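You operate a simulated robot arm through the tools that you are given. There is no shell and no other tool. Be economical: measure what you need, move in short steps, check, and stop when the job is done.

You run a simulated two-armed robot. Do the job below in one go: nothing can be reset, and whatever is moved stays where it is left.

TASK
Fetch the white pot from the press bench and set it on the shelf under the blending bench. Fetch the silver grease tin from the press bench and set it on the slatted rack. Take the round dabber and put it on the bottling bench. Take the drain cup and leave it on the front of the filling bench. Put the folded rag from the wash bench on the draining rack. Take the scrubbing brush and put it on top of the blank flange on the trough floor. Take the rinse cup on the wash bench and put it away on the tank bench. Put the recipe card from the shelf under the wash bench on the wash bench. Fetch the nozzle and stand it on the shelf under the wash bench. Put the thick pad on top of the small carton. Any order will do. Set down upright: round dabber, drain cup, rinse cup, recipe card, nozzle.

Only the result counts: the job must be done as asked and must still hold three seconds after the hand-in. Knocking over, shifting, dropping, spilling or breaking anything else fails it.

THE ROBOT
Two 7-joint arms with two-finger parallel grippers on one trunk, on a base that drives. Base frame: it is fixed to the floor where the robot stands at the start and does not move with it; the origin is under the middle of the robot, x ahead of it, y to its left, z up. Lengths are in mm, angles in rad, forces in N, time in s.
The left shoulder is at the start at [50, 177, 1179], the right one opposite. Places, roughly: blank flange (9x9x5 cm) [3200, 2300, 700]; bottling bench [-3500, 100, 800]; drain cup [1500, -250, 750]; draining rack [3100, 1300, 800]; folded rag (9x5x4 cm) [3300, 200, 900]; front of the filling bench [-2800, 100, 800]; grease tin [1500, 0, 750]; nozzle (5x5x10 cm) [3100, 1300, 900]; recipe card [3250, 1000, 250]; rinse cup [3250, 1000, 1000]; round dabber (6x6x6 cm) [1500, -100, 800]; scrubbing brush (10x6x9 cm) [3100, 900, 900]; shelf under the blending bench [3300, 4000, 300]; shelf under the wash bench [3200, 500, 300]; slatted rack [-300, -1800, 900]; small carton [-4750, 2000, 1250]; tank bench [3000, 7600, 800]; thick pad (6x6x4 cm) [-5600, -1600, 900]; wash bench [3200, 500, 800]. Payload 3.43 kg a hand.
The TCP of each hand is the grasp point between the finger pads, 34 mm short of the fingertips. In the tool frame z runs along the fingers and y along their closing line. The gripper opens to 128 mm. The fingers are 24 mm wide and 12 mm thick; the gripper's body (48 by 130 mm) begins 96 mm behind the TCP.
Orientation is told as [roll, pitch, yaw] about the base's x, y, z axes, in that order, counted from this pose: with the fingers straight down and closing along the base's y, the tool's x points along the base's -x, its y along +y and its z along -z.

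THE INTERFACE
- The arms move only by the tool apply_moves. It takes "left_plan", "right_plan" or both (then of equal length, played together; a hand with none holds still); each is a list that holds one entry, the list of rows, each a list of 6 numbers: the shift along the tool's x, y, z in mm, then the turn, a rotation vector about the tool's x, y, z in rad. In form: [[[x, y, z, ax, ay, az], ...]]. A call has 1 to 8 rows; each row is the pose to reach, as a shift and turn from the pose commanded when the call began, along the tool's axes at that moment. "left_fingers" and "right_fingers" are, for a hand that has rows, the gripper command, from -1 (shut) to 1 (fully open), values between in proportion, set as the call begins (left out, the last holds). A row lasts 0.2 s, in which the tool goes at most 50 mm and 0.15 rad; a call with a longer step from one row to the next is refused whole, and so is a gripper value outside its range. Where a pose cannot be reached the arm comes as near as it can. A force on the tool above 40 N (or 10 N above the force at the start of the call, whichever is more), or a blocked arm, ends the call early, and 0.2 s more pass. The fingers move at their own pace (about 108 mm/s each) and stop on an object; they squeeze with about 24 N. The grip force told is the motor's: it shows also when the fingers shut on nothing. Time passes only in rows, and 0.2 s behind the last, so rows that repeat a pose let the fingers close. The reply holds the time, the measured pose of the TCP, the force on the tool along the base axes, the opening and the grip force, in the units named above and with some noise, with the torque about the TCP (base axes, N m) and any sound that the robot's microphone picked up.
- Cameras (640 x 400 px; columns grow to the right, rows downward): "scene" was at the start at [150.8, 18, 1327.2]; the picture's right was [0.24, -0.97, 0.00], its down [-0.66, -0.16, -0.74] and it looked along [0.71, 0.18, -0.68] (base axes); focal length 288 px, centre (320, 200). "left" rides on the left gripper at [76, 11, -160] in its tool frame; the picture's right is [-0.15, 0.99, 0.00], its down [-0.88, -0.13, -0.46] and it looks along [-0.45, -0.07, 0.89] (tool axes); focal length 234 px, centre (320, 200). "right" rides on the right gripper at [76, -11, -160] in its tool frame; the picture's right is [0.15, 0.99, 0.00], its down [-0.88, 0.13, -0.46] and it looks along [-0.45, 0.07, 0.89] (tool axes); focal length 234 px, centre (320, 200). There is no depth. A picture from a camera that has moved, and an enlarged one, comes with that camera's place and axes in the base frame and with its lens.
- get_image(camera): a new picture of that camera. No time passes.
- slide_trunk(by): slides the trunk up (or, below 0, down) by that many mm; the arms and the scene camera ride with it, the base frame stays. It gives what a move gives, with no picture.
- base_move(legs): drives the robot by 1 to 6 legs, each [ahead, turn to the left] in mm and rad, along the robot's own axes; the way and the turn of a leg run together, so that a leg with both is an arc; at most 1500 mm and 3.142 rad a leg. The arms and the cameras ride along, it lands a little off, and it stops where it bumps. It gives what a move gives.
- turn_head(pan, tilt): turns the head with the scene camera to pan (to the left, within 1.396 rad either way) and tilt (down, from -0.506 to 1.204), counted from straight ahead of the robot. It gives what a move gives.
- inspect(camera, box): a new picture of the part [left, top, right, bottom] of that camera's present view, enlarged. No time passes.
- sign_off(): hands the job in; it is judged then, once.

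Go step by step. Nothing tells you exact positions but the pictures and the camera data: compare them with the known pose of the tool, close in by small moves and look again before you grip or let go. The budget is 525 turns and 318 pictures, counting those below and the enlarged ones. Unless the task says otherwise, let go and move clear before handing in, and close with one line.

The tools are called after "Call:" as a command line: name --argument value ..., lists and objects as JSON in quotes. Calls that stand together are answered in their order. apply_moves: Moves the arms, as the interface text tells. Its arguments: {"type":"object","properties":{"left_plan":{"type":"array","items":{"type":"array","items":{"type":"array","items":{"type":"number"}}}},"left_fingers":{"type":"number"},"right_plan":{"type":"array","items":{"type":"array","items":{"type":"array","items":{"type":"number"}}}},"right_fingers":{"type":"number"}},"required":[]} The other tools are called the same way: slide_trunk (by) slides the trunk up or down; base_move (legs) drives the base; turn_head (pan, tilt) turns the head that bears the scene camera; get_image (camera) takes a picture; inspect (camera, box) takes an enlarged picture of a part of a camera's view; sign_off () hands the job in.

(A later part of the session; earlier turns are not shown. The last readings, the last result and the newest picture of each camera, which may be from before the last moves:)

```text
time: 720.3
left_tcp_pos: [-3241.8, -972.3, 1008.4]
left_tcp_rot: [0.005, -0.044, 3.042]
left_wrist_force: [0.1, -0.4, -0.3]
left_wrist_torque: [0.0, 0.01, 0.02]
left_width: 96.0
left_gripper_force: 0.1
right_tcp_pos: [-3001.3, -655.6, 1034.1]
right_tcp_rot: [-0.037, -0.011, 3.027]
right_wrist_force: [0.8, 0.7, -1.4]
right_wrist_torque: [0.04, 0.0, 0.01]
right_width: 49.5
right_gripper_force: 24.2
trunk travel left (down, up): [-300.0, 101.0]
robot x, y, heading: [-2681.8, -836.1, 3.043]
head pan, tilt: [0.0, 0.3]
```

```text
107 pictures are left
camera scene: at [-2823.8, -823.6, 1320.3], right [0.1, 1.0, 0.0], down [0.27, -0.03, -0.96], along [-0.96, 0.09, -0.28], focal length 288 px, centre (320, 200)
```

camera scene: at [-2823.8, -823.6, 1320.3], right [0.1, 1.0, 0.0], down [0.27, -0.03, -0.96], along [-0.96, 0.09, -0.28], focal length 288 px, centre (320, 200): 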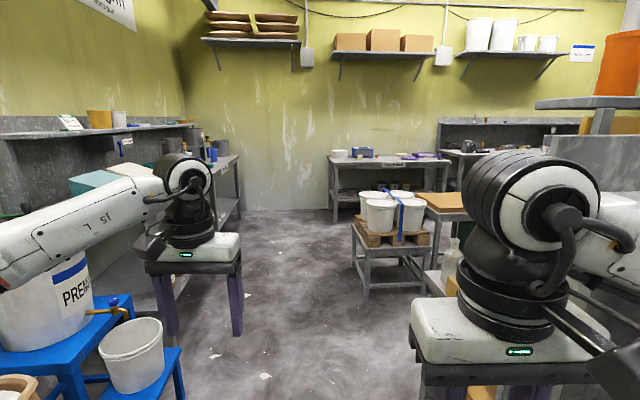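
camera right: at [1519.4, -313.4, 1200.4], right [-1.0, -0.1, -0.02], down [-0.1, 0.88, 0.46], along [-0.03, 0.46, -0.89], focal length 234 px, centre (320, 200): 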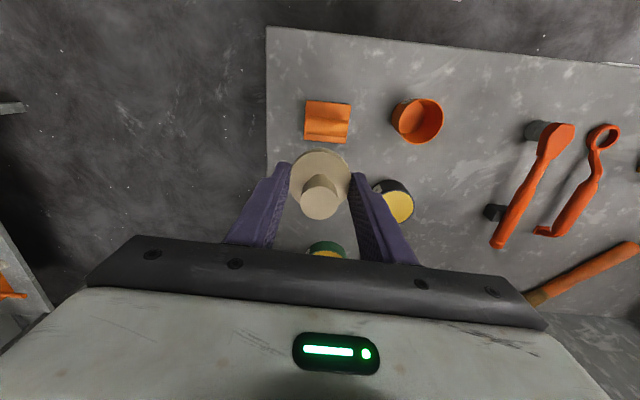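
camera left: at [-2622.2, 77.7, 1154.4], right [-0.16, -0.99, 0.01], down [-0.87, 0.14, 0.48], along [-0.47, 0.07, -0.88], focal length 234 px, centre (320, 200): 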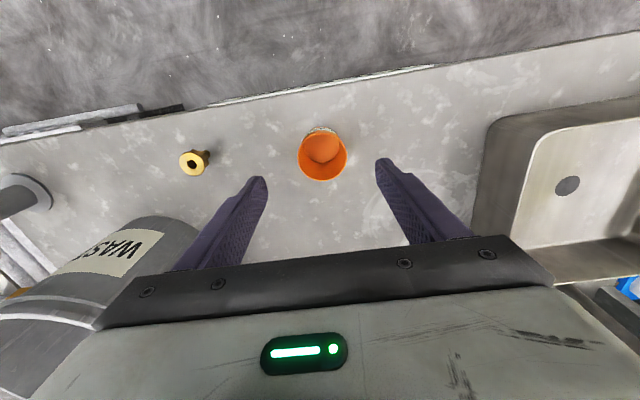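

The right elbow seems to have met the end of the filling bench. I back up and shift ~110 mm further south before continuing.

Call:
base_move --legs '[[-300, 0], [0, 0.33], [430, 0], [0, -0.23]]'

Call:
get_image --camera "scene"

```text
time: 726.3
left_tcp_pos: [-3366.6, -1139.0, 995.8]
left_tcp_rot: [0.006, -0.022, 3.129]
left_wrist_force: [-0.4, -0.4, 0.8]
left_wrist_torque: [-0.02, -0.03, -0.04]
left_width: 96.0
left_gripper_force: 0.0
right_tcp_pos: [-3158.8, -804.0, 1026.3]
right_tcp_rot: [-0.036, 0.014, 3.109]
right_wrist_force: [0.5, 0.1, -1.1]
right_wrist_torque: [-0.02, 0.01, -0.05]
right_width: 49.4
right_gripper_force: 24.1
trunk travel left (down, up): [-300.0, 101.0]
robot x, y, heading: [-2806.3, -952.6, 3.133]
head pan, tilt: [0.0, 0.3]
```

```text
106 pictures are left
camera scene: at [-2971.5, -955.2, 1317.0], right [0.01, 1.0, 0.0], down [0.3, 0.0, -0.96], along [-0.96, 0.01, -0.3], focal length 288 px, centre (320, 200)
```

scene: 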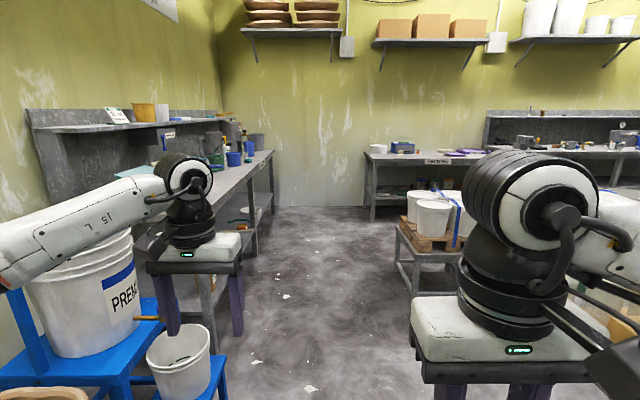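

Clear ahead. I continue west to x≈−3870, then turn north and look at the bottling bench side.

Call:
base_move --legs '[[1060, 0], [0, -1.562]]'

Call:
turn_head --pan -0.4 --tilt 0.4

Call:
get_image --camera "scene"

Call:
turn_head --pan 0.5 --tilt 0.3

Call:
get_image --camera "scene"

```text
time: 735.5
left_tcp_pos: [-4025.3, -384.4, 996.6]
left_tcp_rot: [0.006, -0.022, 1.544]
left_wrist_force: [0.0, 0.3, -0.8]
left_wrist_torque: [0.0, 0.01, 0.0]
left_width: 96.2
left_gripper_force: 0.0
right_tcp_pos: [-3692.1, -598.9, 1026.1]
right_tcp_rot: [-0.036, 0.015, 1.523]
right_wrist_force: [0.2, 0.5, -1.2]
right_wrist_torque: [0.01, -0.01, 0.02]
right_width: 49.3
right_gripper_force: 24.2
trunk travel left (down, up): [-300.0, 101.0]
robot x, y, heading: [-3850.4, -946.8, 1.549]
head pan, tilt: [0.0, 0.3]
```

```text
time: 736.4
left_tcp_pos: [-4023.8, -385.5, 995.8]
left_tcp_rot: [0.006, -0.021, 1.543]
left_wrist_force: [1.0, 0.1, 0.0]
left_wrist_torque: [-0.01, 0.0, 0.02]
left_width: 95.9
left_gripper_force: 0.0
right_tcp_pos: [-3692.6, -599.9, 1026.8]
right_tcp_rot: [-0.036, 0.014, 1.524]
right_wrist_force: [-0.6, -0.1, -0.9]
right_wrist_torque: [0.0, 0.0, 0.01]
right_width: 49.5
right_gripper_force: 24.2
trunk travel left (down, up): [-300.0, 101.0]
robot x, y, heading: [-3847.5, -947.9, 1.548]
head pan, tilt: [-0.4, 0.4]
```

```text
105 pictures are left
camera scene: at [-3808.1, -794.8, 1307.8], right [0.91, -0.41, 0.0], down [-0.16, -0.35, -0.92], along [0.38, 0.84, -0.39], focal length 288 px, centre (320, 200)
```

scene: 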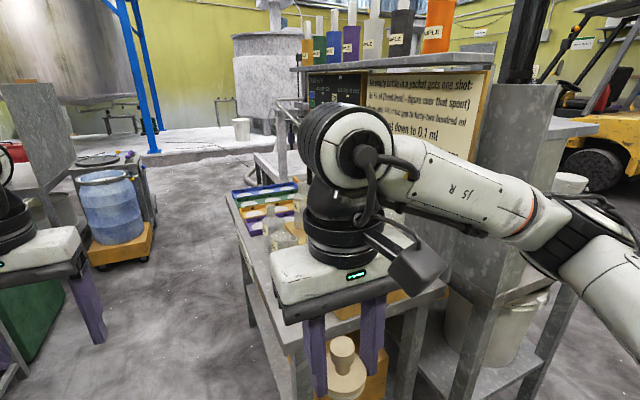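

```text
time: 737.6
left_tcp_pos: [-4024.1, -384.8, 994.9]
left_tcp_rot: [0.005, -0.02, 1.543]
left_wrist_force: [-0.6, -0.6, 0.6]
left_wrist_torque: [-0.02, -0.02, 0.01]
left_width: 96.2
left_gripper_force: 0.0
right_tcp_pos: [-3691.8, -599.2, 1027.1]
right_tcp_rot: [-0.037, 0.013, 1.525]
right_wrist_force: [-0.3, 0.2, -1.2]
right_wrist_torque: [0.0, -0.01, 0.0]
right_width: 49.5
right_gripper_force: 24.2
trunk travel left (down, up): [-300.0, 101.0]
robot x, y, heading: [-3848.8, -950.8, 1.551]
head pan, tilt: [0.499, 0.3]
```

```text
104 pictures are left
camera scene: at [-3888.8, -796.2, 1317.0], right [0.89, 0.46, 0.0], down [0.14, -0.26, -0.96], along [-0.44, 0.85, -0.3], focal length 288 px, centre (320, 200)
```

scene: 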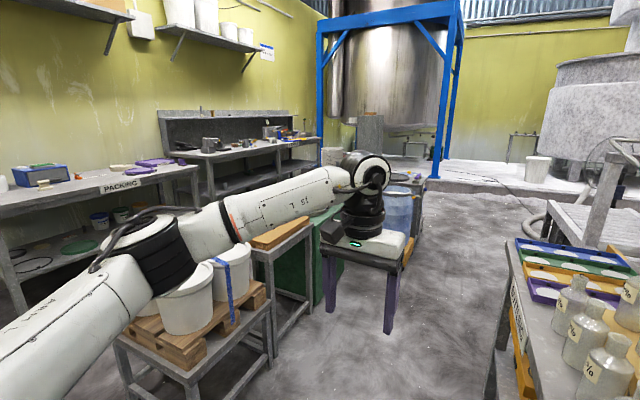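

The bottling bench's west edge is at x≈−3695. I tuck the left hand, then drive up the aisle and turn east to face it.

Call:
apply_moves --left_plan '[[[40, 5, -5, 0, 0, 0], [80, 10, -10, 0, 0, 0], [120, 20, -15, 0, 0, 0], [160, 30, -20, 0, 0, 0], [200, 40, -25, 0, 0, 0], [240, 50, -30, 0, 0, 0]]]'

Call:
base_move --legs '[[0, 0.28], [1170, 0], [0, -1.0]]'

Call:
turn_head --pan -0.5 --tilt 0.5

Call:
get_image --camera "scene"

```text
time: 739.0
left_tcp_pos: [-4079.5, -630.9, 1022.4]
left_tcp_rot: [0.005, -0.02, 1.546]
left_wrist_force: [-0.6, 0.3, -0.1]
left_wrist_torque: [0.0, 0.0, 0.02]
left_width: 96.0
left_gripper_force: 0.0
right_tcp_pos: [-3691.9, -600.5, 1027.3]
right_tcp_rot: [-0.036, 0.013, 1.524]
right_wrist_force: [-0.8, -0.4, -1.0]
right_wrist_torque: [0.02, 0.01, 0.0]
right_width: 49.6
right_gripper_force: 24.0
trunk travel left (down, up): [-300.0, 101.0]
robot x, y, heading: [-3848.6, -948.1, 1.553]
head pan, tilt: [0.499, 0.3]
```

```text
time: 748.4
left_tcp_pos: [-4117.6, 576.0, 1021.1]
left_tcp_rot: [0.005, -0.021, 0.846]
left_wrist_force: [0.0, -0.3, -0.6]
left_wrist_torque: [-0.01, 0.0, -0.04]
left_width: 96.0
left_gripper_force: 0.1
right_tcp_pos: [-3802.4, 350.2, 1027.1]
right_tcp_rot: [-0.036, 0.011, 0.825]
right_wrist_force: [0.6, -0.4, -0.2]
right_wrist_torque: [0.01, 0.03, -0.01]
right_width: 49.7
right_gripper_force: 24.2
trunk travel left (down, up): [-300.0, 101.0]
robot x, y, heading: [-4145.4, 183.1, 0.849]
head pan, tilt: [0.499, 0.3]
```

```text
time: 749.7
left_tcp_pos: [-4118.7, 576.1, 1020.5]
left_tcp_rot: [0.005, -0.022, 0.847]
left_wrist_force: [-1.0, 1.0, -1.3]
left_wrist_torque: [-0.05, 0.0, -0.01]
left_width: 95.9
left_gripper_force: 0.1
right_tcp_pos: [-3802.0, 351.4, 1026.8]
right_tcp_rot: [-0.037, 0.012, 0.826]
right_wrist_force: [-0.1, 0.1, -0.7]
right_wrist_torque: [-0.03, 0.0, -0.01]
right_width: 49.7
right_gripper_force: 23.6
trunk travel left (down, up): [-300.0, 101.0]
robot x, y, heading: [-4142.4, 183.1, 0.851]
head pan, tilt: [-0.499, 0.499]
```

```text
103 pictures are left
camera scene: at [-4012.4, 266.4, 1298.6], right [0.34, -0.94, 0.0], down [-0.45, -0.17, -0.88], along [0.82, 0.3, -0.48], focal length 288 px, centre (320, 200)
```

scene: 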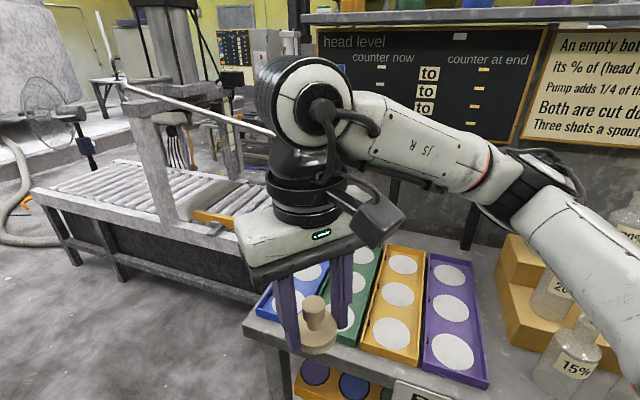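

Call:
base_move --legs '[[0, -0.85]]'

Call:
turn_head --pan -0.05 --tilt 0.65

Call:
get_image --camera "scene"

Call:
get_image --camera "right"

```text
time: 752.2
left_tcp_pos: [-3835.5, 427.3, 1020.0]
left_tcp_rot: [0.006, -0.021, 0.008]
left_wrist_force: [0.4, -0.5, -0.3]
left_wrist_torque: [-0.02, 0.0, 0.02]
left_width: 96.2
left_gripper_force: 0.2
right_tcp_pos: [-3790.8, 40.7, 1025.9]
right_tcp_rot: [-0.036, 0.013, -0.013]
right_wrist_force: [-0.2, 0.5, -0.6]
right_wrist_torque: [0.03, -0.02, 0.01]
right_width: 49.5
right_gripper_force: 24.1
trunk travel left (down, up): [-300.0, 101.0]
robot x, y, heading: [-4140.9, 184.5, 0.021]
head pan, tilt: [-0.499, 0.499]
```

```text
time: 753.1
left_tcp_pos: [-3833.7, 428.0, 1020.7]
left_tcp_rot: [0.006, -0.022, 0.01]
left_wrist_force: [0.3, 1.0, 0.3]
left_wrist_torque: [0.01, -0.01, -0.01]
left_width: 96.3
left_gripper_force: 0.0
right_tcp_pos: [-3792.0, 41.6, 1028.2]
right_tcp_rot: [-0.038, 0.013, -0.011]
right_wrist_force: [-0.2, 0.7, -1.9]
right_wrist_torque: [0.0, 0.01, 0.01]
right_width: 49.6
right_gripper_force: 24.1
trunk travel left (down, up): [-300.0, 101.0]
robot x, y, heading: [-4146.3, 184.0, 0.015]
head pan, tilt: [-0.051, 0.649]
```

```text
102 pictures are left
camera scene: at [-3987.3, 180.0, 1285.3], right [-0.04, -1.0, 0.0], down [-0.6, 0.02, -0.8], along [0.8, -0.03, -0.6], focal length 288 px, centre (320, 200)
```

scene: 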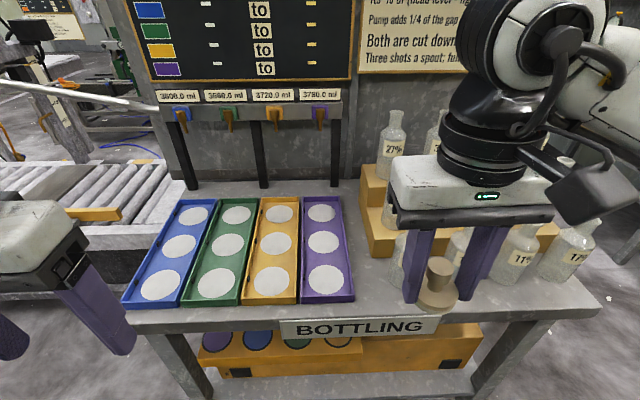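

```text
101 pictures are left
camera right: at [-3865.4, 37.4, 1187.7], right [-0.14, 0.99, -0.03], down [0.89, 0.14, 0.44], along [0.44, 0.03, -0.9], focal length 234 px, centre (320, 200)
```

right: 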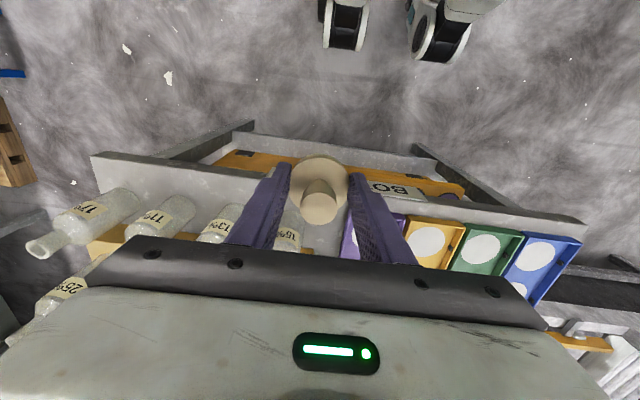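

The bottling bench is crowded; there's a gap between the purple tray and the bottles. I retract the right hand a little to see it fully.

Call:
apply_moves --right_plan '[[[30, -30, -30, 0, 0, 0], [60, -60, -50, 0, 0, 0], [80, -90, -70, 0, 0, 0], [100, -120, -90, 0, 0, 0]]]'

Call:
get_image --camera "scene"

```text
refused: row 1 steps farther than a row can; nothing moved
```

```text
100 pictures are left
camera scene: at [-3987.3, 180.0, 1285.3], right [-0.04, -1.0, 0.0], down [-0.6, 0.02, -0.8], along [0.8, -0.03, -0.6], focal length 288 px, centre (320, 200)
```

scene: 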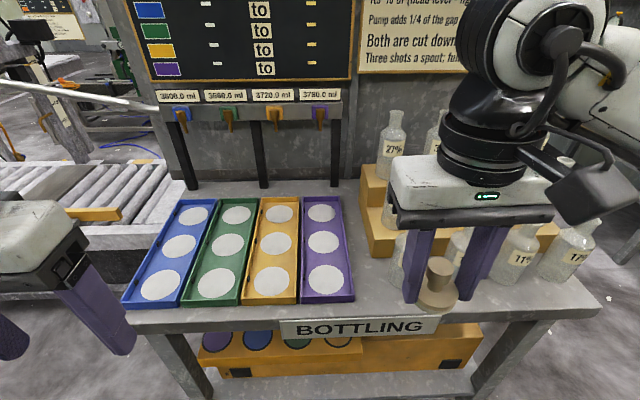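

Call:
apply_moves --right_plan '[[[25, -25, -25, 0, 0, 0], [50, -50, -50, 0, 0, 0], [70, -75, -75, 0, 0, 0], [85, -105, -100, 0, 0, 0]]]'

Call:
get_image --camera "scene"

```text
time: 754.1
left_tcp_pos: [-3835.9, 427.3, 1020.5]
left_tcp_rot: [0.006, -0.023, 0.009]
left_wrist_force: [0.0, 0.6, 0.2]
left_wrist_torque: [0.03, 0.02, -0.01]
left_width: 96.3
left_gripper_force: 0.0
right_tcp_pos: [-3875.3, -60.3, 1130.4]
right_tcp_rot: [-0.037, 0.015, -0.011]
right_wrist_force: [-0.1, 0.2, -0.5]
right_wrist_torque: [0.01, -0.01, 0.02]
right_width: 49.6
right_gripper_force: 23.7
trunk travel left (down, up): [-300.0, 101.0]
robot x, y, heading: [-4141.0, 182.3, 0.013]
head pan, tilt: [-0.051, 0.649]
```

```text
99 pictures are left
camera scene: at [-3988.1, 179.6, 1285.4], right [-0.04, -1.0, 0.0], down [-0.6, 0.02, -0.8], along [0.8, -0.03, -0.6], focal length 288 px, centre (320, 200)
```

scene: 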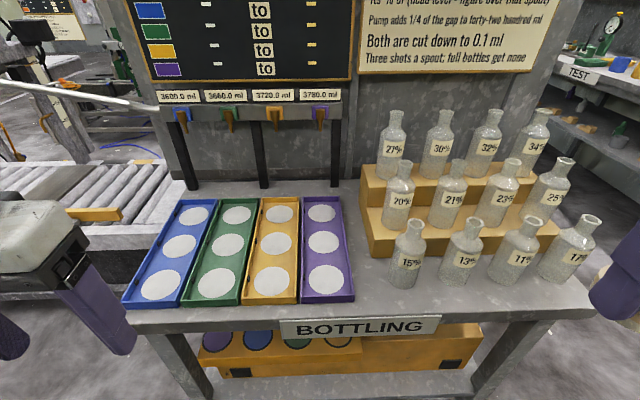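

Best free spot: ≈(−3665,64) between the purple tray and the 15% bottle, with ~12 mm clearances, so I turn the hand 90° to keep the fingers out of the tight direction.

Call:
apply_moves --right_plan '[[[0, 0, 0, 0, 0, 0.143], [0, 0, 0, 0, 0, 0.286], [0, 0, 0, 0, 0, 0.429], [0, 0, 0, 0, 0, 0.571], [0, 0, 0, 0, 0, 0.714], [0, 0, 0, 0, 0, 0.857], [0, 0, 0, 0, 0, 1.0], [0, 0, 0, 0, 0, 1.14]]]'

Call:
apply_moves --right_plan '[[[0, 0, 0, 0, 0, 0.143], [0, 0, 0, 0, 0, 0.286], [0, 0, 0, 0, 0, 0.42], [0, 0, 0, 0, 0, 0.42]]]'

Call:
get_image --camera "right"

```text
time: 755.9
left_tcp_pos: [-3835.2, 426.7, 1021.2]
left_tcp_rot: [0.006, -0.019, 0.009]
left_wrist_force: [-0.4, 0.4, 0.0]
left_wrist_torque: [-0.02, 0.03, 0.0]
left_width: 96.1
left_gripper_force: 0.0
right_tcp_pos: [-3874.8, -59.4, 1130.6]
right_tcp_rot: [-0.026, -0.029, -1.153]
right_wrist_force: [0.5, -1.1, -1.6]
right_wrist_torque: [0.0, 0.0, 0.03]
right_width: 49.6
right_gripper_force: 23.9
trunk travel left (down, up): [-300.0, 101.0]
robot x, y, heading: [-4140.0, 185.2, 0.014]
head pan, tilt: [-0.051, 0.649]
```

```text
time: 756.9
left_tcp_pos: [-3835.1, 428.0, 1020.5]
left_tcp_rot: [0.005, -0.022, 0.009]
left_wrist_force: [-0.5, 0.1, -0.3]
left_wrist_torque: [-0.02, -0.03, 0.03]
left_width: 96.0
left_gripper_force: 0.0
right_tcp_pos: [-3876.4, -58.7, 1131.3]
right_tcp_rot: [-0.013, -0.037, -1.573]
right_wrist_force: [-0.3, -0.3, -1.5]
right_wrist_torque: [0.04, -0.03, 0.02]
right_width: 49.5
right_gripper_force: 23.9
trunk travel left (down, up): [-300.0, 101.0]
robot x, y, heading: [-4148.0, 181.3, 0.015]
head pan, tilt: [-0.051, 0.649]
```

```text
98 pictures are left
camera right: at [-3885.2, 22.9, 1288.8], right [0.99, 0.14, -0.02], down [0.13, -0.86, 0.49], along [0.05, -0.48, -0.87], focal length 234 px, centre (320, 200)
```

right: 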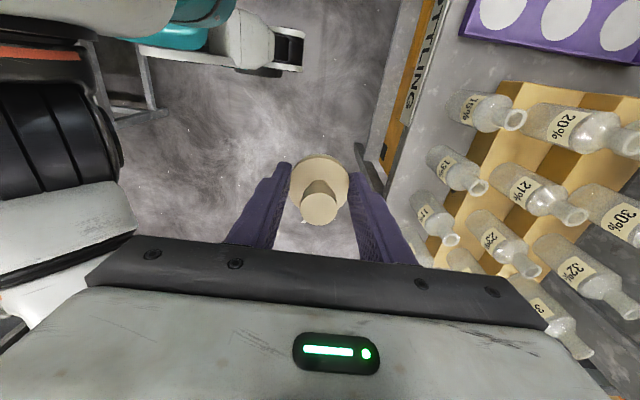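

Now I level the hand and bring the dabber above the gap.

Call:
apply_moves --right_plan '[[[23, 42, 0, -0.037, -0.013, 0], [47, 84, 0, -0.037, -0.013, 0], [70, 126, 0, -0.037, -0.013, 0], [94, 168, 0, -0.037, -0.013, 0], [117, 211, 0, -0.037, -0.013, 0]]]'

Call:
get_image --camera "right"

Call:
get_image --camera "scene"

```text
time: 758.1
left_tcp_pos: [-3834.4, 428.2, 1021.0]
left_tcp_rot: [0.006, -0.021, 0.008]
left_wrist_force: [0.1, 1.1, -0.7]
left_wrist_torque: [-0.02, 0.01, 0.01]
left_width: 96.1
left_gripper_force: 0.0
right_tcp_pos: [-3664.3, 57.8, 1123.9]
right_tcp_rot: [0.022, -0.049, -1.571]
right_wrist_force: [-0.1, -0.6, -0.6]
right_wrist_torque: [0.01, 0.01, 0.0]
right_width: 49.7
right_gripper_force: 24.2
trunk travel left (down, up): [-300.0, 101.0]
robot x, y, heading: [-4144.9, 184.9, 0.011]
head pan, tilt: [-0.051, 0.649]
```

```text
97 pictures are left
camera right: at [-3680.0, 143.7, 1279.0], right [0.99, 0.15, 0.02], down [0.12, -0.86, 0.5], along [0.09, -0.5, -0.86], focal length 234 px, centre (320, 200)
```

right: 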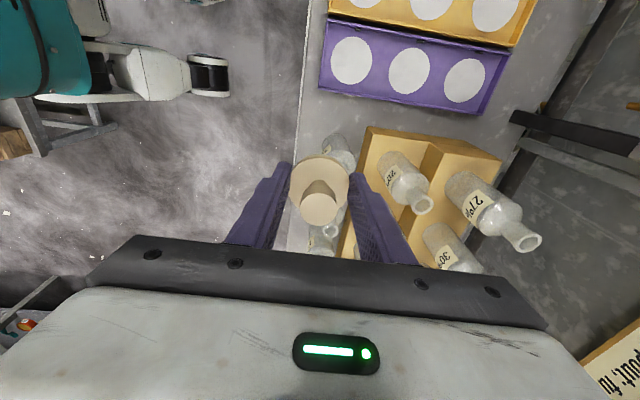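

```text
96 pictures are left
camera scene: at [-3986.7, 180.7, 1285.1], right [-0.04, -1.0, 0.0], down [-0.6, 0.02, -0.8], along [0.8, -0.03, -0.61], focal length 288 px, centre (320, 200)
```

scene: 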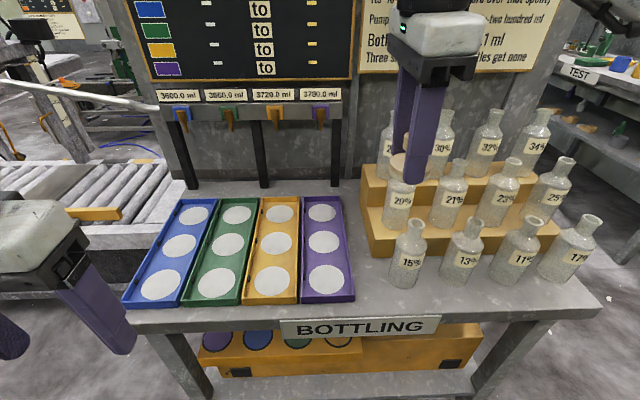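

Correct the level and descend partway.

Call:
apply_moves --right_plan '[[[0, -1, 30, 0.012, 0.025, 0], [1, -3, 70, 0.024, 0.05, 0], [2, -4, 115, 0.024, 0.05, 0], [2, -4, 155, 0.024, 0.05, 0]]]'

Call:
get_image --camera "right"

Call:
get_image --camera "scene"

```text
time: 759.1
left_tcp_pos: [-3834.7, 426.7, 1020.5]
left_tcp_rot: [0.004, -0.021, 0.008]
left_wrist_force: [-0.4, 0.3, -0.4]
left_wrist_torque: [0.01, -0.02, -0.05]
left_width: 96.1
left_gripper_force: 0.1
right_tcp_pos: [-3667.0, 52.9, 972.6]
right_tcp_rot: [-0.001, -0.001, -1.571]
right_wrist_force: [-0.8, 0.2, -0.1]
right_wrist_torque: [0.0, 0.0, 0.02]
right_width: 49.2
right_gripper_force: 23.5
trunk travel left (down, up): [-300.0, 101.0]
robot x, y, heading: [-4141.8, 186.7, 0.014]
head pan, tilt: [-0.051, 0.649]
```

```text
95 pictures are left
camera right: at [-3678.5, 129.8, 1132.7], right [0.99, 0.15, 0.0], down [0.13, -0.88, 0.46], along [0.07, -0.45, -0.89], focal length 234 px, centre (320, 200)
```

right: 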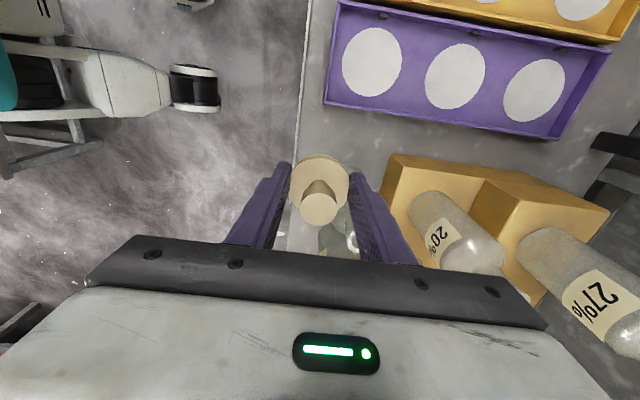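

```text
94 pictures are left
camera scene: at [-3987.0, 179.8, 1285.3], right [-0.04, -1.0, 0.0], down [-0.6, 0.02, -0.8], along [0.8, -0.03, -0.6], focal length 288 px, centre (320, 200)
```

scene: 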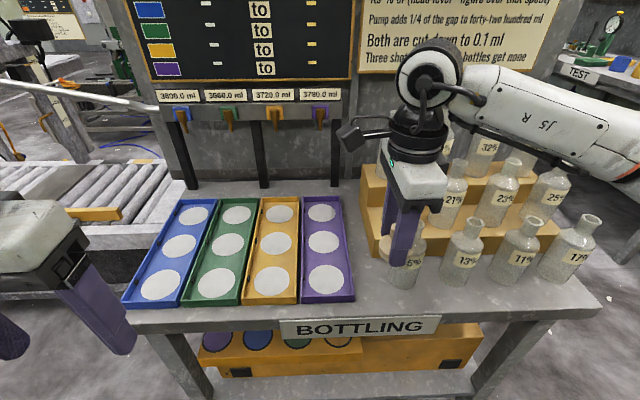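

The forearm would come low over the bottles, so I raise the trunk fully first (raising the elbow) and then descend with the arm.

Call:
slide_trunk --by 100

Call:
apply_moves --right_plan '[[[0, 0, 45, 0, 0, 0], [0, 0, 90, 0, 0, 0], [3, 0, 130, 0, 0, 0], [6, 0, 165, 0, 0, 0]]]'

Call:
get_image --camera "scene"

Call:
get_image --camera "right"

```text
time: 760.5
left_tcp_pos: [-3835.7, 427.9, 1121.6]
left_tcp_rot: [0.007, -0.02, 0.008]
left_wrist_force: [0.2, 0.6, 0.2]
left_wrist_torque: [0.05, 0.02, 0.0]
left_width: 96.0
left_gripper_force: 0.1
right_tcp_pos: [-3668.1, 54.2, 1073.6]
right_tcp_rot: [-0.001, 0.0, -1.571]
right_wrist_force: [0.6, -0.3, -0.5]
right_wrist_torque: [0.04, -0.01, -0.04]
right_width: 49.6
right_gripper_force: 23.5
trunk travel left (down, up): [-400.0, 1.0]
robot x, y, heading: [-4142.9, 187.1, 0.017]
head pan, tilt: [-0.051, 0.649]
```

```text
time: 761.5
left_tcp_pos: [-3835.8, 427.2, 1121.2]
left_tcp_rot: [0.005, -0.021, 0.009]
left_wrist_force: [-0.5, 0.8, 0.0]
left_wrist_torque: [0.0, -0.02, 0.01]
left_width: 96.2
left_gripper_force: 0.2
right_tcp_pos: [-3663.8, 63.2, 910.5]
right_tcp_rot: [0.0, -0.001, -1.572]
right_wrist_force: [-0.1, 0.2, -1.1]
right_wrist_torque: [0.01, 0.02, 0.02]
right_width: 49.5
right_gripper_force: 23.8
trunk travel left (down, up): [-400.0, 1.0]
robot x, y, heading: [-4143.6, 186.1, 0.016]
head pan, tilt: [-0.051, 0.649]
```

```text
93 pictures are left
camera scene: at [-3987.1, 180.1, 1385.3], right [-0.04, -1.0, 0.0], down [-0.6, 0.02, -0.8], along [0.8, -0.03, -0.6], focal length 288 px, centre (320, 200)
```

scene: 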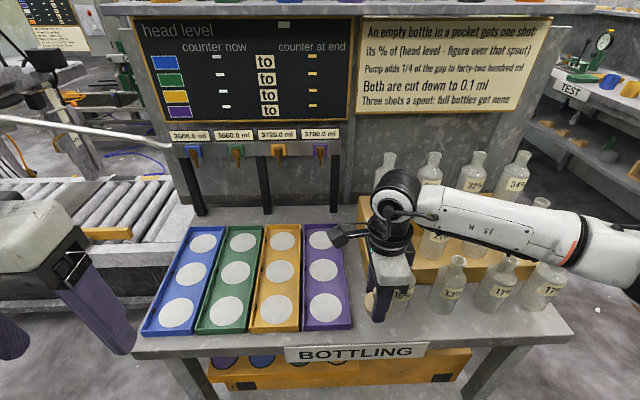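

```text
92 pictures are left
camera right: at [-3675.3, 138.5, 1069.5], right [0.99, 0.15, 0.0], down [0.13, -0.88, 0.46], along [0.07, -0.45, -0.89], focal length 234 px, centre (320, 200)
```

right: 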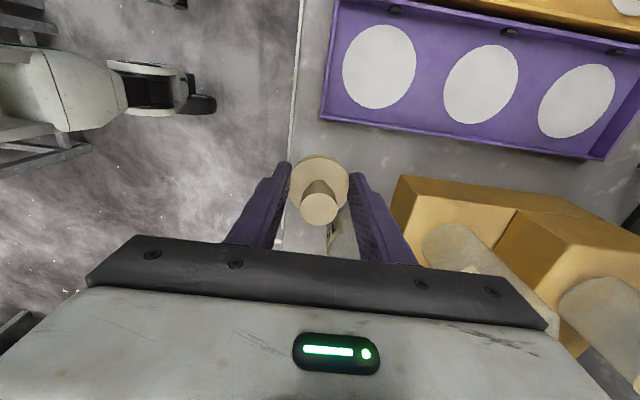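

Forearm clears the bottles. I shift 10 mm inward from the edge and lower to contact.

Call:
apply_moves --right_plan '[[[-1, 10, 10, 0, 0, 0], [-1, 10, 30, 0, 0, 0], [-1, 10, 40, 0, 0, 0], [-1, 10, 46, 0, 0, 0], [-1, 10, 51, 0, 0, 0], [-1, 10, 56, 0, 0, 0], [-1, 10, 61, 0, 0, 0], [-1, 10, 66, 0, 0, 0]]]'

Call:
get_image --camera "right"

Call:
get_image --camera "scene"

```text
time: 763.3
left_tcp_pos: [-3835.4, 426.6, 1121.2]
left_tcp_rot: [0.006, -0.023, 0.007]
left_wrist_force: [0.1, -0.6, -0.3]
left_wrist_torque: [0.05, 0.02, 0.0]
left_width: 95.9
left_gripper_force: 0.0
right_tcp_pos: [-3656.9, 59.7, 842.6]
right_tcp_rot: [0.002, 0.0, -1.569]
right_wrist_force: [-1.3, -0.4, 5.0]
right_wrist_torque: [-0.22, 0.09, 0.01]
right_width: 49.7
right_gripper_force: 23.6
trunk travel left (down, up): [-400.0, 1.0]
robot x, y, heading: [-4144.5, 186.9, 0.011]
head pan, tilt: [-0.051, 0.649]
```

```text
91 pictures are left
camera right: at [-3668.5, 135.5, 1002.4], right [0.99, 0.15, 0.0], down [0.13, -0.88, 0.46], along [0.07, -0.45, -0.89], focal length 234 px, centre (320, 200)
```

right: 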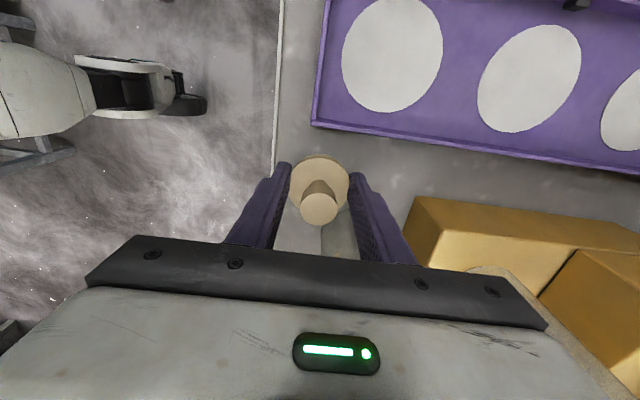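

```text
90 pictures are left
camera scene: at [-3988.0, 180.2, 1385.5], right [-0.04, -1.0, 0.0], down [-0.6, 0.02, -0.8], along [0.8, -0.03, -0.6], focal length 288 px, centre (320, 200)
```

scene: 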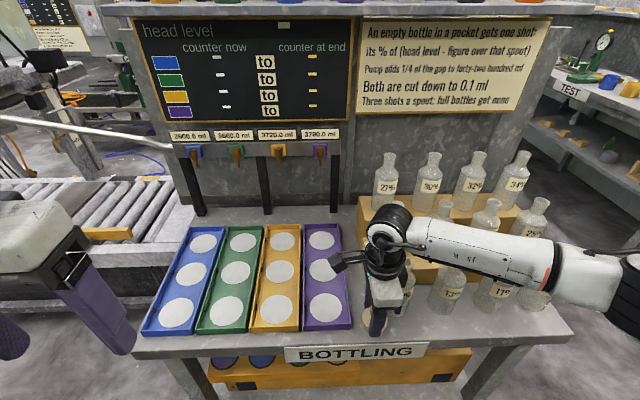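

Contact (bench z≈801). I open slightly and rise straight up.

Call:
apply_moves --right_plan '[[[0, 0, -1, 0, 0, 0], [0, 0, -1, 0, 0, 0], [0, 0, -1, 0, 0, 0], [0, 0, -40, 0, 0, 0], [0, 0, -85, 0, 0, 0], [0, 0, -130, 0, 0, 0], [0, 0, -175, 0, 0, 0]]]' --right_fingers 0.05

Call:
get_image --camera "right"

Call:
get_image --camera "scene"

```text
time: 764.9
left_tcp_pos: [-3835.8, 427.2, 1121.8]
left_tcp_rot: [0.006, -0.022, 0.009]
left_wrist_force: [-0.3, -0.1, 0.0]
left_wrist_torque: [-0.03, 0.01, -0.01]
left_width: 96.2
left_gripper_force: 0.2
right_tcp_pos: [-3660.9, 63.8, 1016.3]
right_tcp_rot: [-0.001, 0.0, -1.568]
right_wrist_force: [0.5, -0.4, 0.9]
right_wrist_torque: [0.02, -0.01, -0.04]
right_width: 67.4
right_gripper_force: 0.1
trunk travel left (down, up): [-400.0, 1.0]
robot x, y, heading: [-4147.6, 184.4, 0.013]
head pan, tilt: [-0.051, 0.649]
```

```text
89 pictures are left
camera right: at [-3671.8, 140.2, 1176.4], right [0.99, 0.15, 0.0], down [0.13, -0.88, 0.46], along [0.07, -0.45, -0.89], focal length 234 px, centre (320, 200)
```

right: 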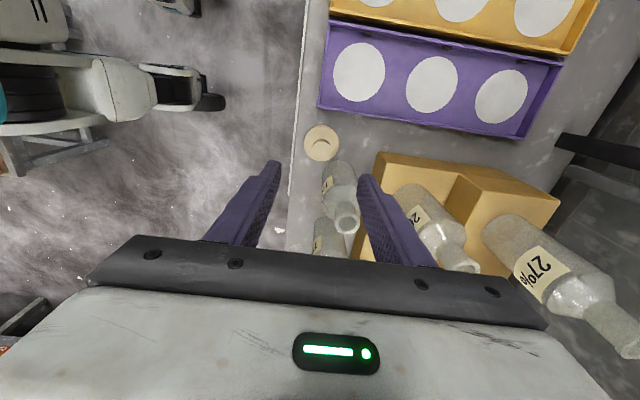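

```text
88 pictures are left
camera scene: at [-3987.6, 180.3, 1385.3], right [-0.04, -1.0, 0.0], down [-0.6, 0.02, -0.8], along [0.8, -0.03, -0.6], focal length 288 px, centre (320, 200)
```

scene: 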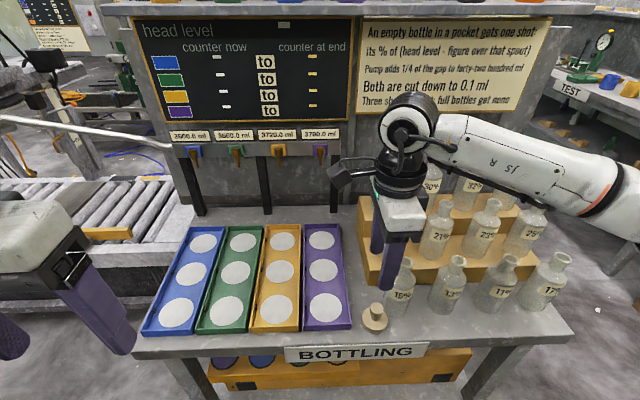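

The dabber stands on the bottling bench. I retract and rotate the right hand back, then drive for the thick pad.

Call:
apply_moves --right_plan '[[[0, -40, -20, 0, 0, 0], [0, -80, -40, 0, 0, -0.14], [0, -120, -60, 0, 0, -0.28], [0, -160, -70, 0, 0, -0.42], [0, -190, -75, 0, 0, -0.56], [0, -190, -75, 0, 0, -0.7], [0, -190, -75, 0, 0, -0.84], [0, -190, -75, 0, 0, -0.98]]]'

Call:
apply_moves --right_plan '[[[0, 0, 0, 0, 0, -0.14], [0, 0, 0, 0, 0, -0.28], [0, 0, 0, 0, 0, -0.42], [0, 0, 0, 0, 0, -0.56], [0, 0, 0, 0, 0, -0.59]]]' --right_fingers 1

Call:
base_move --legs '[[-80, 0], [0, -1.571], [1050, 0], [0, -1.571]]'

Call:
turn_head --pan 0.1 --tilt 0.3

Call:
get_image --camera "scene"

```text
time: 766.7
left_tcp_pos: [-3835.9, 428.3, 1121.2]
left_tcp_rot: [0.005, -0.022, 0.009]
left_wrist_force: [0.0, -0.5, 0.7]
left_wrist_torque: [-0.01, 0.0, -0.01]
left_width: 96.0
left_gripper_force: 0.1
right_tcp_pos: [-3846.0, 58.2, 1092.0]
right_tcp_rot: [0.001, 0.0, -0.588]
right_wrist_force: [-0.2, 0.0, -0.4]
right_wrist_torque: [0.01, 0.0, 0.02]
right_width: 67.2
right_gripper_force: 0.1
trunk travel left (down, up): [-400.0, 1.0]
robot x, y, heading: [-4142.1, 184.7, 0.009]
head pan, tilt: [-0.051, 0.649]
```

```text
time: 767.9
left_tcp_pos: [-3835.0, 427.1, 1121.2]
left_tcp_rot: [0.005, -0.022, 0.008]
left_wrist_force: [-0.1, 0.1, -0.3]
left_wrist_torque: [0.01, -0.05, 0.03]
left_width: 96.2
left_gripper_force: 0.0
right_tcp_pos: [-3845.3, 58.3, 1092.2]
right_tcp_rot: [0.001, 0.0, 0.003]
right_wrist_force: [0.5, 0.4, -0.1]
right_wrist_torque: [-0.01, 0.0, -0.02]
right_width: 127.9
right_gripper_force: 0.0
trunk travel left (down, up): [-400.0, 1.0]
robot x, y, heading: [-4145.3, 186.3, 0.016]
head pan, tilt: [-0.051, 0.649]
```

```text
time: 781.4
left_tcp_pos: [-4497.8, -1082.7, 1121.3]
left_tcp_rot: [0.005, -0.019, -3.119]
left_wrist_force: [0.1, 0.3, 0.6]
left_wrist_torque: [0.02, -0.01, 0.01]
left_width: 96.1
left_gripper_force: 0.0
right_tcp_pos: [-4489.9, -713.1, 1091.8]
right_tcp_rot: [0.0, -0.001, -3.131]
right_wrist_force: [0.2, -0.4, -0.9]
right_wrist_torque: [0.0, -0.02, 0.03]
right_width: 128.1
right_gripper_force: 0.1
trunk travel left (down, up): [-400.0, 1.0]
robot x, y, heading: [-4188.2, -837.6, -3.116]
head pan, tilt: [-0.051, 0.649]
```

```text
time: 782.2
left_tcp_pos: [-4496.8, -1083.7, 1121.6]
left_tcp_rot: [0.005, -0.02, -3.122]
left_wrist_force: [-0.4, 0.2, 0.3]
left_wrist_torque: [0.04, 0.01, 0.01]
left_width: 96.0
left_gripper_force: 0.1
right_tcp_pos: [-4490.7, -712.6, 1091.9]
right_tcp_rot: [0.001, -0.001, -3.131]
right_wrist_force: [-0.4, 0.8, 0.1]
right_wrist_torque: [0.02, 0.01, 0.02]
right_width: 128.1
right_gripper_force: 0.1
trunk travel left (down, up): [-400.0, 1.0]
robot x, y, heading: [-4190.7, -835.6, -3.117]
head pan, tilt: [0.099, 0.3]
```

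```text
87 pictures are left
camera scene: at [-4353.9, -851.2, 1417.0], right [-0.12, 0.99, 0.0], down [0.29, 0.04, -0.96], along [-0.95, -0.12, -0.3], focal length 288 px, centre (320, 200)
```

scene: 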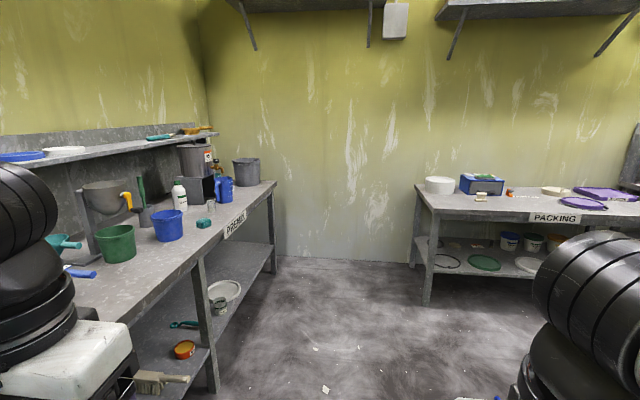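

Call:
inspect --camera "scene" --box '[150, 160, 270, 250]'

```text
4.44 times, centred on (210, 205) of scene
camera zoom: at [-4353.9, -851.2, 1417.0], right [-0.12, 0.99, 0.0], down [0.29, 0.04, -0.96], along [-0.95, -0.12, -0.3], focal length 1280 px, centre (809, 178)
```

zoom: 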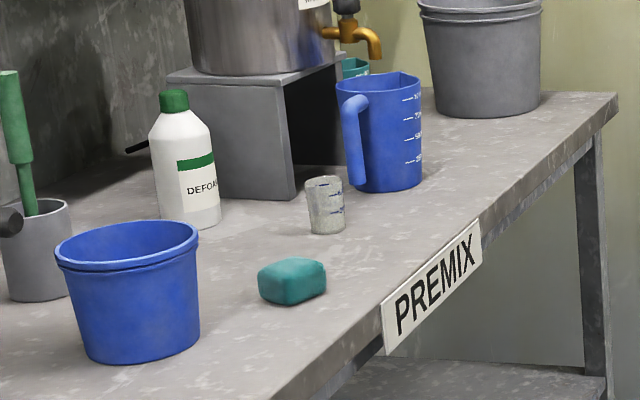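

The teal block is the thick pad, at ≈(−5615,−1595) on the premix bench. I drive over and face it with the right hand.

Call:
base_move --legs '[[0, -0.025], [1290, 0], [0, 1.571]]'

Call:
turn_head --pan -0.1 --tilt 0.55

Call:
get_image --camera "scene"

```text
time: 793.0
left_tcp_pos: [-5245.8, -1157.1, 1121.4]
left_tcp_rot: [0.005, -0.021, -1.529]
left_wrist_force: [1.1, -0.5, -0.1]
left_wrist_torque: [-0.04, 0.02, 0.01]
left_width: 96.0
left_gripper_force: 0.0
right_tcp_pos: [-5614.2, -1159.0, 1091.1]
right_tcp_rot: [0.0, -0.001, -1.539]
right_wrist_force: [0.4, 0.7, 0.0]
right_wrist_torque: [0.04, -0.01, 0.01]
right_width: 127.8
right_gripper_force: 0.1
trunk travel left (down, up): [-400.0, 1.0]
robot x, y, heading: [-5496.2, -858.8, -1.526]
head pan, tilt: [0.099, 0.3]
```

```text
time: 793.8
left_tcp_pos: [-5245.3, -1158.2, 1120.9]
left_tcp_rot: [0.005, -0.021, -1.529]
left_wrist_force: [0.2, 0.7, -0.5]
left_wrist_torque: [0.02, -0.02, -0.04]
left_width: 96.0
left_gripper_force: 0.1
right_tcp_pos: [-5615.5, -1157.7, 1091.5]
right_tcp_rot: [-0.001, -0.001, -1.54]
right_wrist_force: [-0.1, 0.2, 0.3]
right_wrist_torque: [-0.02, -0.01, -0.02]
right_width: 128.1
right_gripper_force: 0.1
trunk travel left (down, up): [-400.0, 1.0]
robot x, y, heading: [-5497.7, -860.6, -1.53]
head pan, tilt: [-0.099, 0.55]
```

```text
85 pictures are left
camera scene: at [-5499.8, -1018.7, 1394.1], right [-1.0, 0.05, 0.0], down [0.03, 0.52, -0.85], along [-0.05, -0.85, -0.52], focal length 288 px, centre (320, 200)
```

scene: 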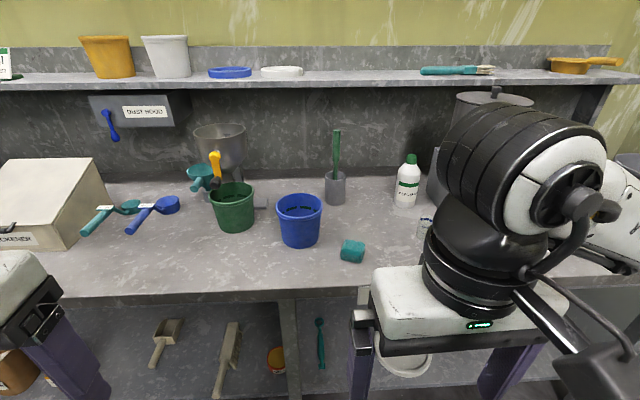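

Call:
base_move --legs '[[0, -0.04], [240, 0]]'

Call:
apply_moves --right_plan '[[[-42, 0, 15, 0, 0, 0], [-84, 0, 30, 0, 0, 0], [-126, 0, 45, 0, 0, 0], [-168, 0, 60, 0, 0, 0], [-205, 0, 85, 0, 0, 0]]]' --right_fingers 0.6

Call:
get_image --camera "right"

Call:
get_image --camera "scene"

```text
time: 796.0
left_tcp_pos: [-5255.5, -1412.3, 1119.9]
left_tcp_rot: [0.005, -0.022, -1.567]
left_wrist_force: [0.3, 0.0, -0.3]
left_wrist_torque: [0.0, -0.02, -0.01]
left_width: 96.2
left_gripper_force: 0.1
right_tcp_pos: [-5624.5, -1399.7, 1091.3]
right_tcp_rot: [-0.001, 0.001, -1.575]
right_wrist_force: [0.5, 0.1, 0.8]
right_wrist_torque: [0.0, 0.01, 0.01]
right_width: 128.1
right_gripper_force: 0.0
trunk travel left (down, up): [-400.0, 1.0]
robot x, y, heading: [-5493.4, -1100.9, -1.56]
head pan, tilt: [-0.099, 0.55]
```

```text
time: 797.2
left_tcp_pos: [-5255.2, -1412.1, 1122.1]
left_tcp_rot: [0.006, -0.023, -1.565]
left_wrist_force: [-0.3, -1.0, -0.4]
left_wrist_torque: [0.03, -0.01, 0.02]
left_width: 95.8
left_gripper_force: 0.0
right_tcp_pos: [-5622.1, -1602.9, 1005.4]
right_tcp_rot: [0.0, 0.001, -1.572]
right_wrist_force: [-0.1, 0.0, -0.3]
right_wrist_torque: [0.02, 0.02, 0.01]
right_width: 102.4
right_gripper_force: 0.1
trunk travel left (down, up): [-400.0, 1.0]
robot x, y, heading: [-5495.2, -1101.6, -1.565]
head pan, tilt: [-0.099, 0.55]
```

```text
84 pictures are left
camera right: at [-5634.6, -1526.3, 1165.9], right [0.99, 0.14, 0.0], down [0.13, -0.88, 0.46], along [0.07, -0.45, -0.89], focal length 234 px, centre (320, 200)
```

right: 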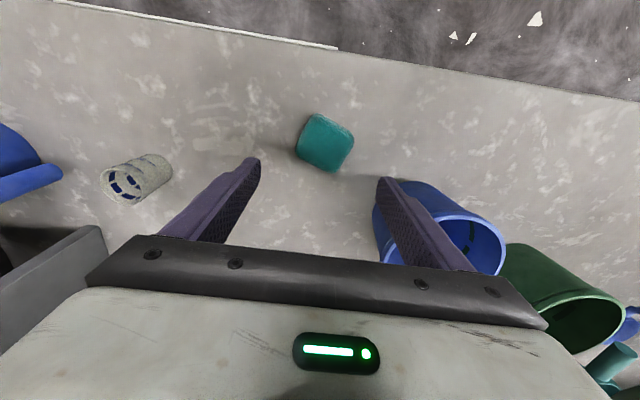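

```text
83 pictures are left
camera scene: at [-5503.8, -1263.8, 1394.0], right [-1.0, 0.09, 0.0], down [0.05, 0.52, -0.85], along [-0.08, -0.85, -0.52], focal length 288 px, centre (320, 200)
```

scene: 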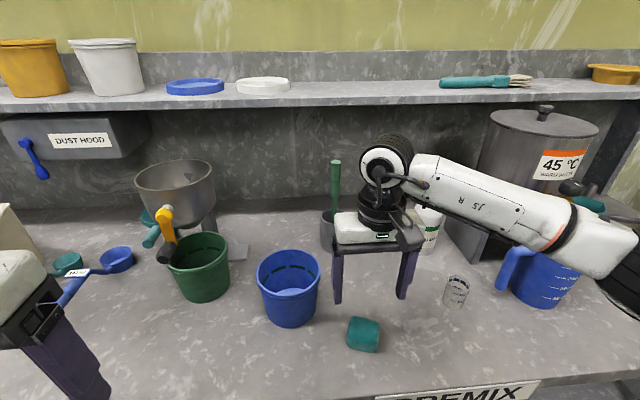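

Pad top centre ≈(−5617,−1581,919), turned ≈ −0.2 rad. I align, narrow the opening, and descend.

Call:
apply_moves --right_plan '[[[11, 3, 10, 0, 0, 0.1], [22, 5, 30, 0, 0, 0.18], [22, 5, 50, 0, 0, 0.18]]]' --right_fingers 0.35

Call:
get_image --camera "right"

```text
time: 798.0
left_tcp_pos: [-5255.5, -1411.1, 1121.0]
left_tcp_rot: [0.004, -0.02, -1.565]
left_wrist_force: [-0.6, 0.1, 0.6]
left_wrist_torque: [-0.01, 0.02, 0.01]
left_width: 96.2
left_gripper_force: 0.1
right_tcp_pos: [-5619.5, -1581.0, 956.9]
right_tcp_rot: [0.0, 0.0, -1.757]
right_wrist_force: [-0.6, 0.7, 1.0]
right_wrist_torque: [0.0, 0.02, 0.02]
right_width: 86.3
right_gripper_force: 0.1
trunk travel left (down, up): [-400.0, 1.0]
robot x, y, heading: [-5494.8, -1106.0, -1.559]
head pan, tilt: [-0.099, 0.55]
```

```text
82 pictures are left
camera right: at [-5616.8, -1503.3, 1116.4], right [1.0, -0.04, 0.0], down [-0.03, -0.89, 0.46], along [-0.02, -0.46, -0.89], focal length 234 px, centre (320, 200)
```

right: 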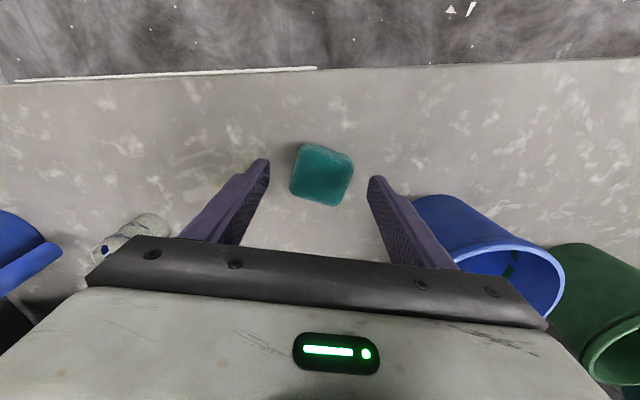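

Call:
apply_moves --right_plan '[[[0, 0, 10, 0, 0, 0.1], [0, 0, 20, 0, 0, 0.2], [0, 0, 32, 0, 0, 0.2]]]'

Call:
get_image --camera "right"

```text
time: 798.8
left_tcp_pos: [-5254.0, -1412.0, 1120.0]
left_tcp_rot: [0.004, -0.021, -1.566]
left_wrist_force: [-0.9, -0.2, -0.3]
left_wrist_torque: [0.0, 0.0, -0.04]
left_width: 95.9
left_gripper_force: 0.0
right_tcp_pos: [-5619.4, -1581.8, 924.2]
right_tcp_rot: [0.0, 0.001, -1.956]
right_wrist_force: [-0.4, 0.6, 0.3]
right_wrist_torque: [0.0, 0.02, 0.0]
right_width: 86.7
right_gripper_force: 0.2
trunk travel left (down, up): [-400.0, 1.0]
robot x, y, heading: [-5498.6, -1101.1, -1.558]
head pan, tilt: [-0.099, 0.55]
```

```text
81 pictures are left
camera right: at [-5600.2, -1506.6, 1084.3], right [0.97, -0.24, 0.0], down [-0.21, -0.86, 0.46], along [-0.11, -0.44, -0.89], focal length 234 px, centre (320, 200)
```

right: 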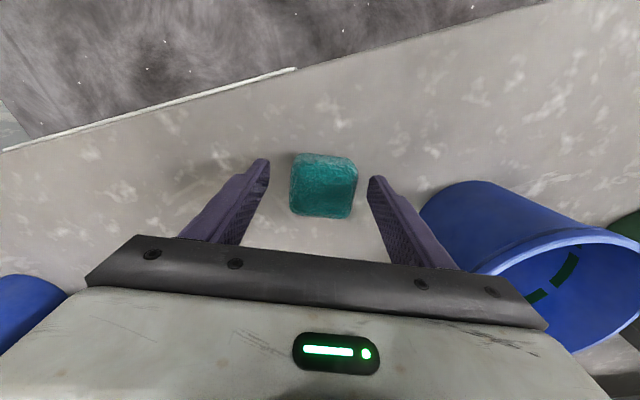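

Call:
apply_moves --right_plan '[[[0, 0, 10, 0, 0, 0], [0, 0, 18, 0, 0, 0], [0, 0, 25, 0, 0, 0], [0, 0, 32, 0, 0, 0], [0, 0, 38, 0, 0, 0]]]'

Call:
get_image --camera "right"

```text
time: 800.0
left_tcp_pos: [-5252.6, -1408.9, 1122.5]
left_tcp_rot: [0.005, -0.024, -1.565]
left_wrist_force: [-0.5, 0.6, -0.4]
left_wrist_torque: [0.02, -0.02, -0.01]
left_width: 96.0
left_gripper_force: 0.1
right_tcp_pos: [-5619.5, -1580.6, 893.6]
right_tcp_rot: [0.004, -0.004, -1.954]
right_wrist_force: [-0.3, 4.3, 40.2]
right_wrist_torque: [1.3, 1.63, -0.32]
right_width: 87.6
right_gripper_force: 1.0
trunk travel left (down, up): [-400.0, 1.0]
robot x, y, heading: [-5497.4, -1104.9, -1.564]
head pan, tilt: [-0.099, 0.55]
```

```text
80 pictures are left
camera right: at [-5601.5, -1504.6, 1053.5], right [0.97, -0.24, 0.0], down [-0.21, -0.86, 0.46], along [-0.11, -0.45, -0.89], focal length 234 px, centre (320, 200)
```

right: 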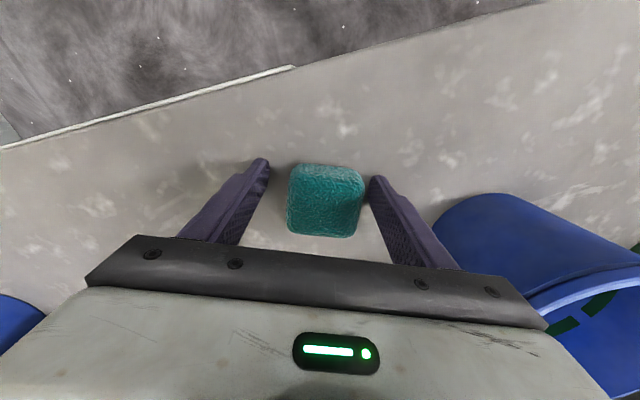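

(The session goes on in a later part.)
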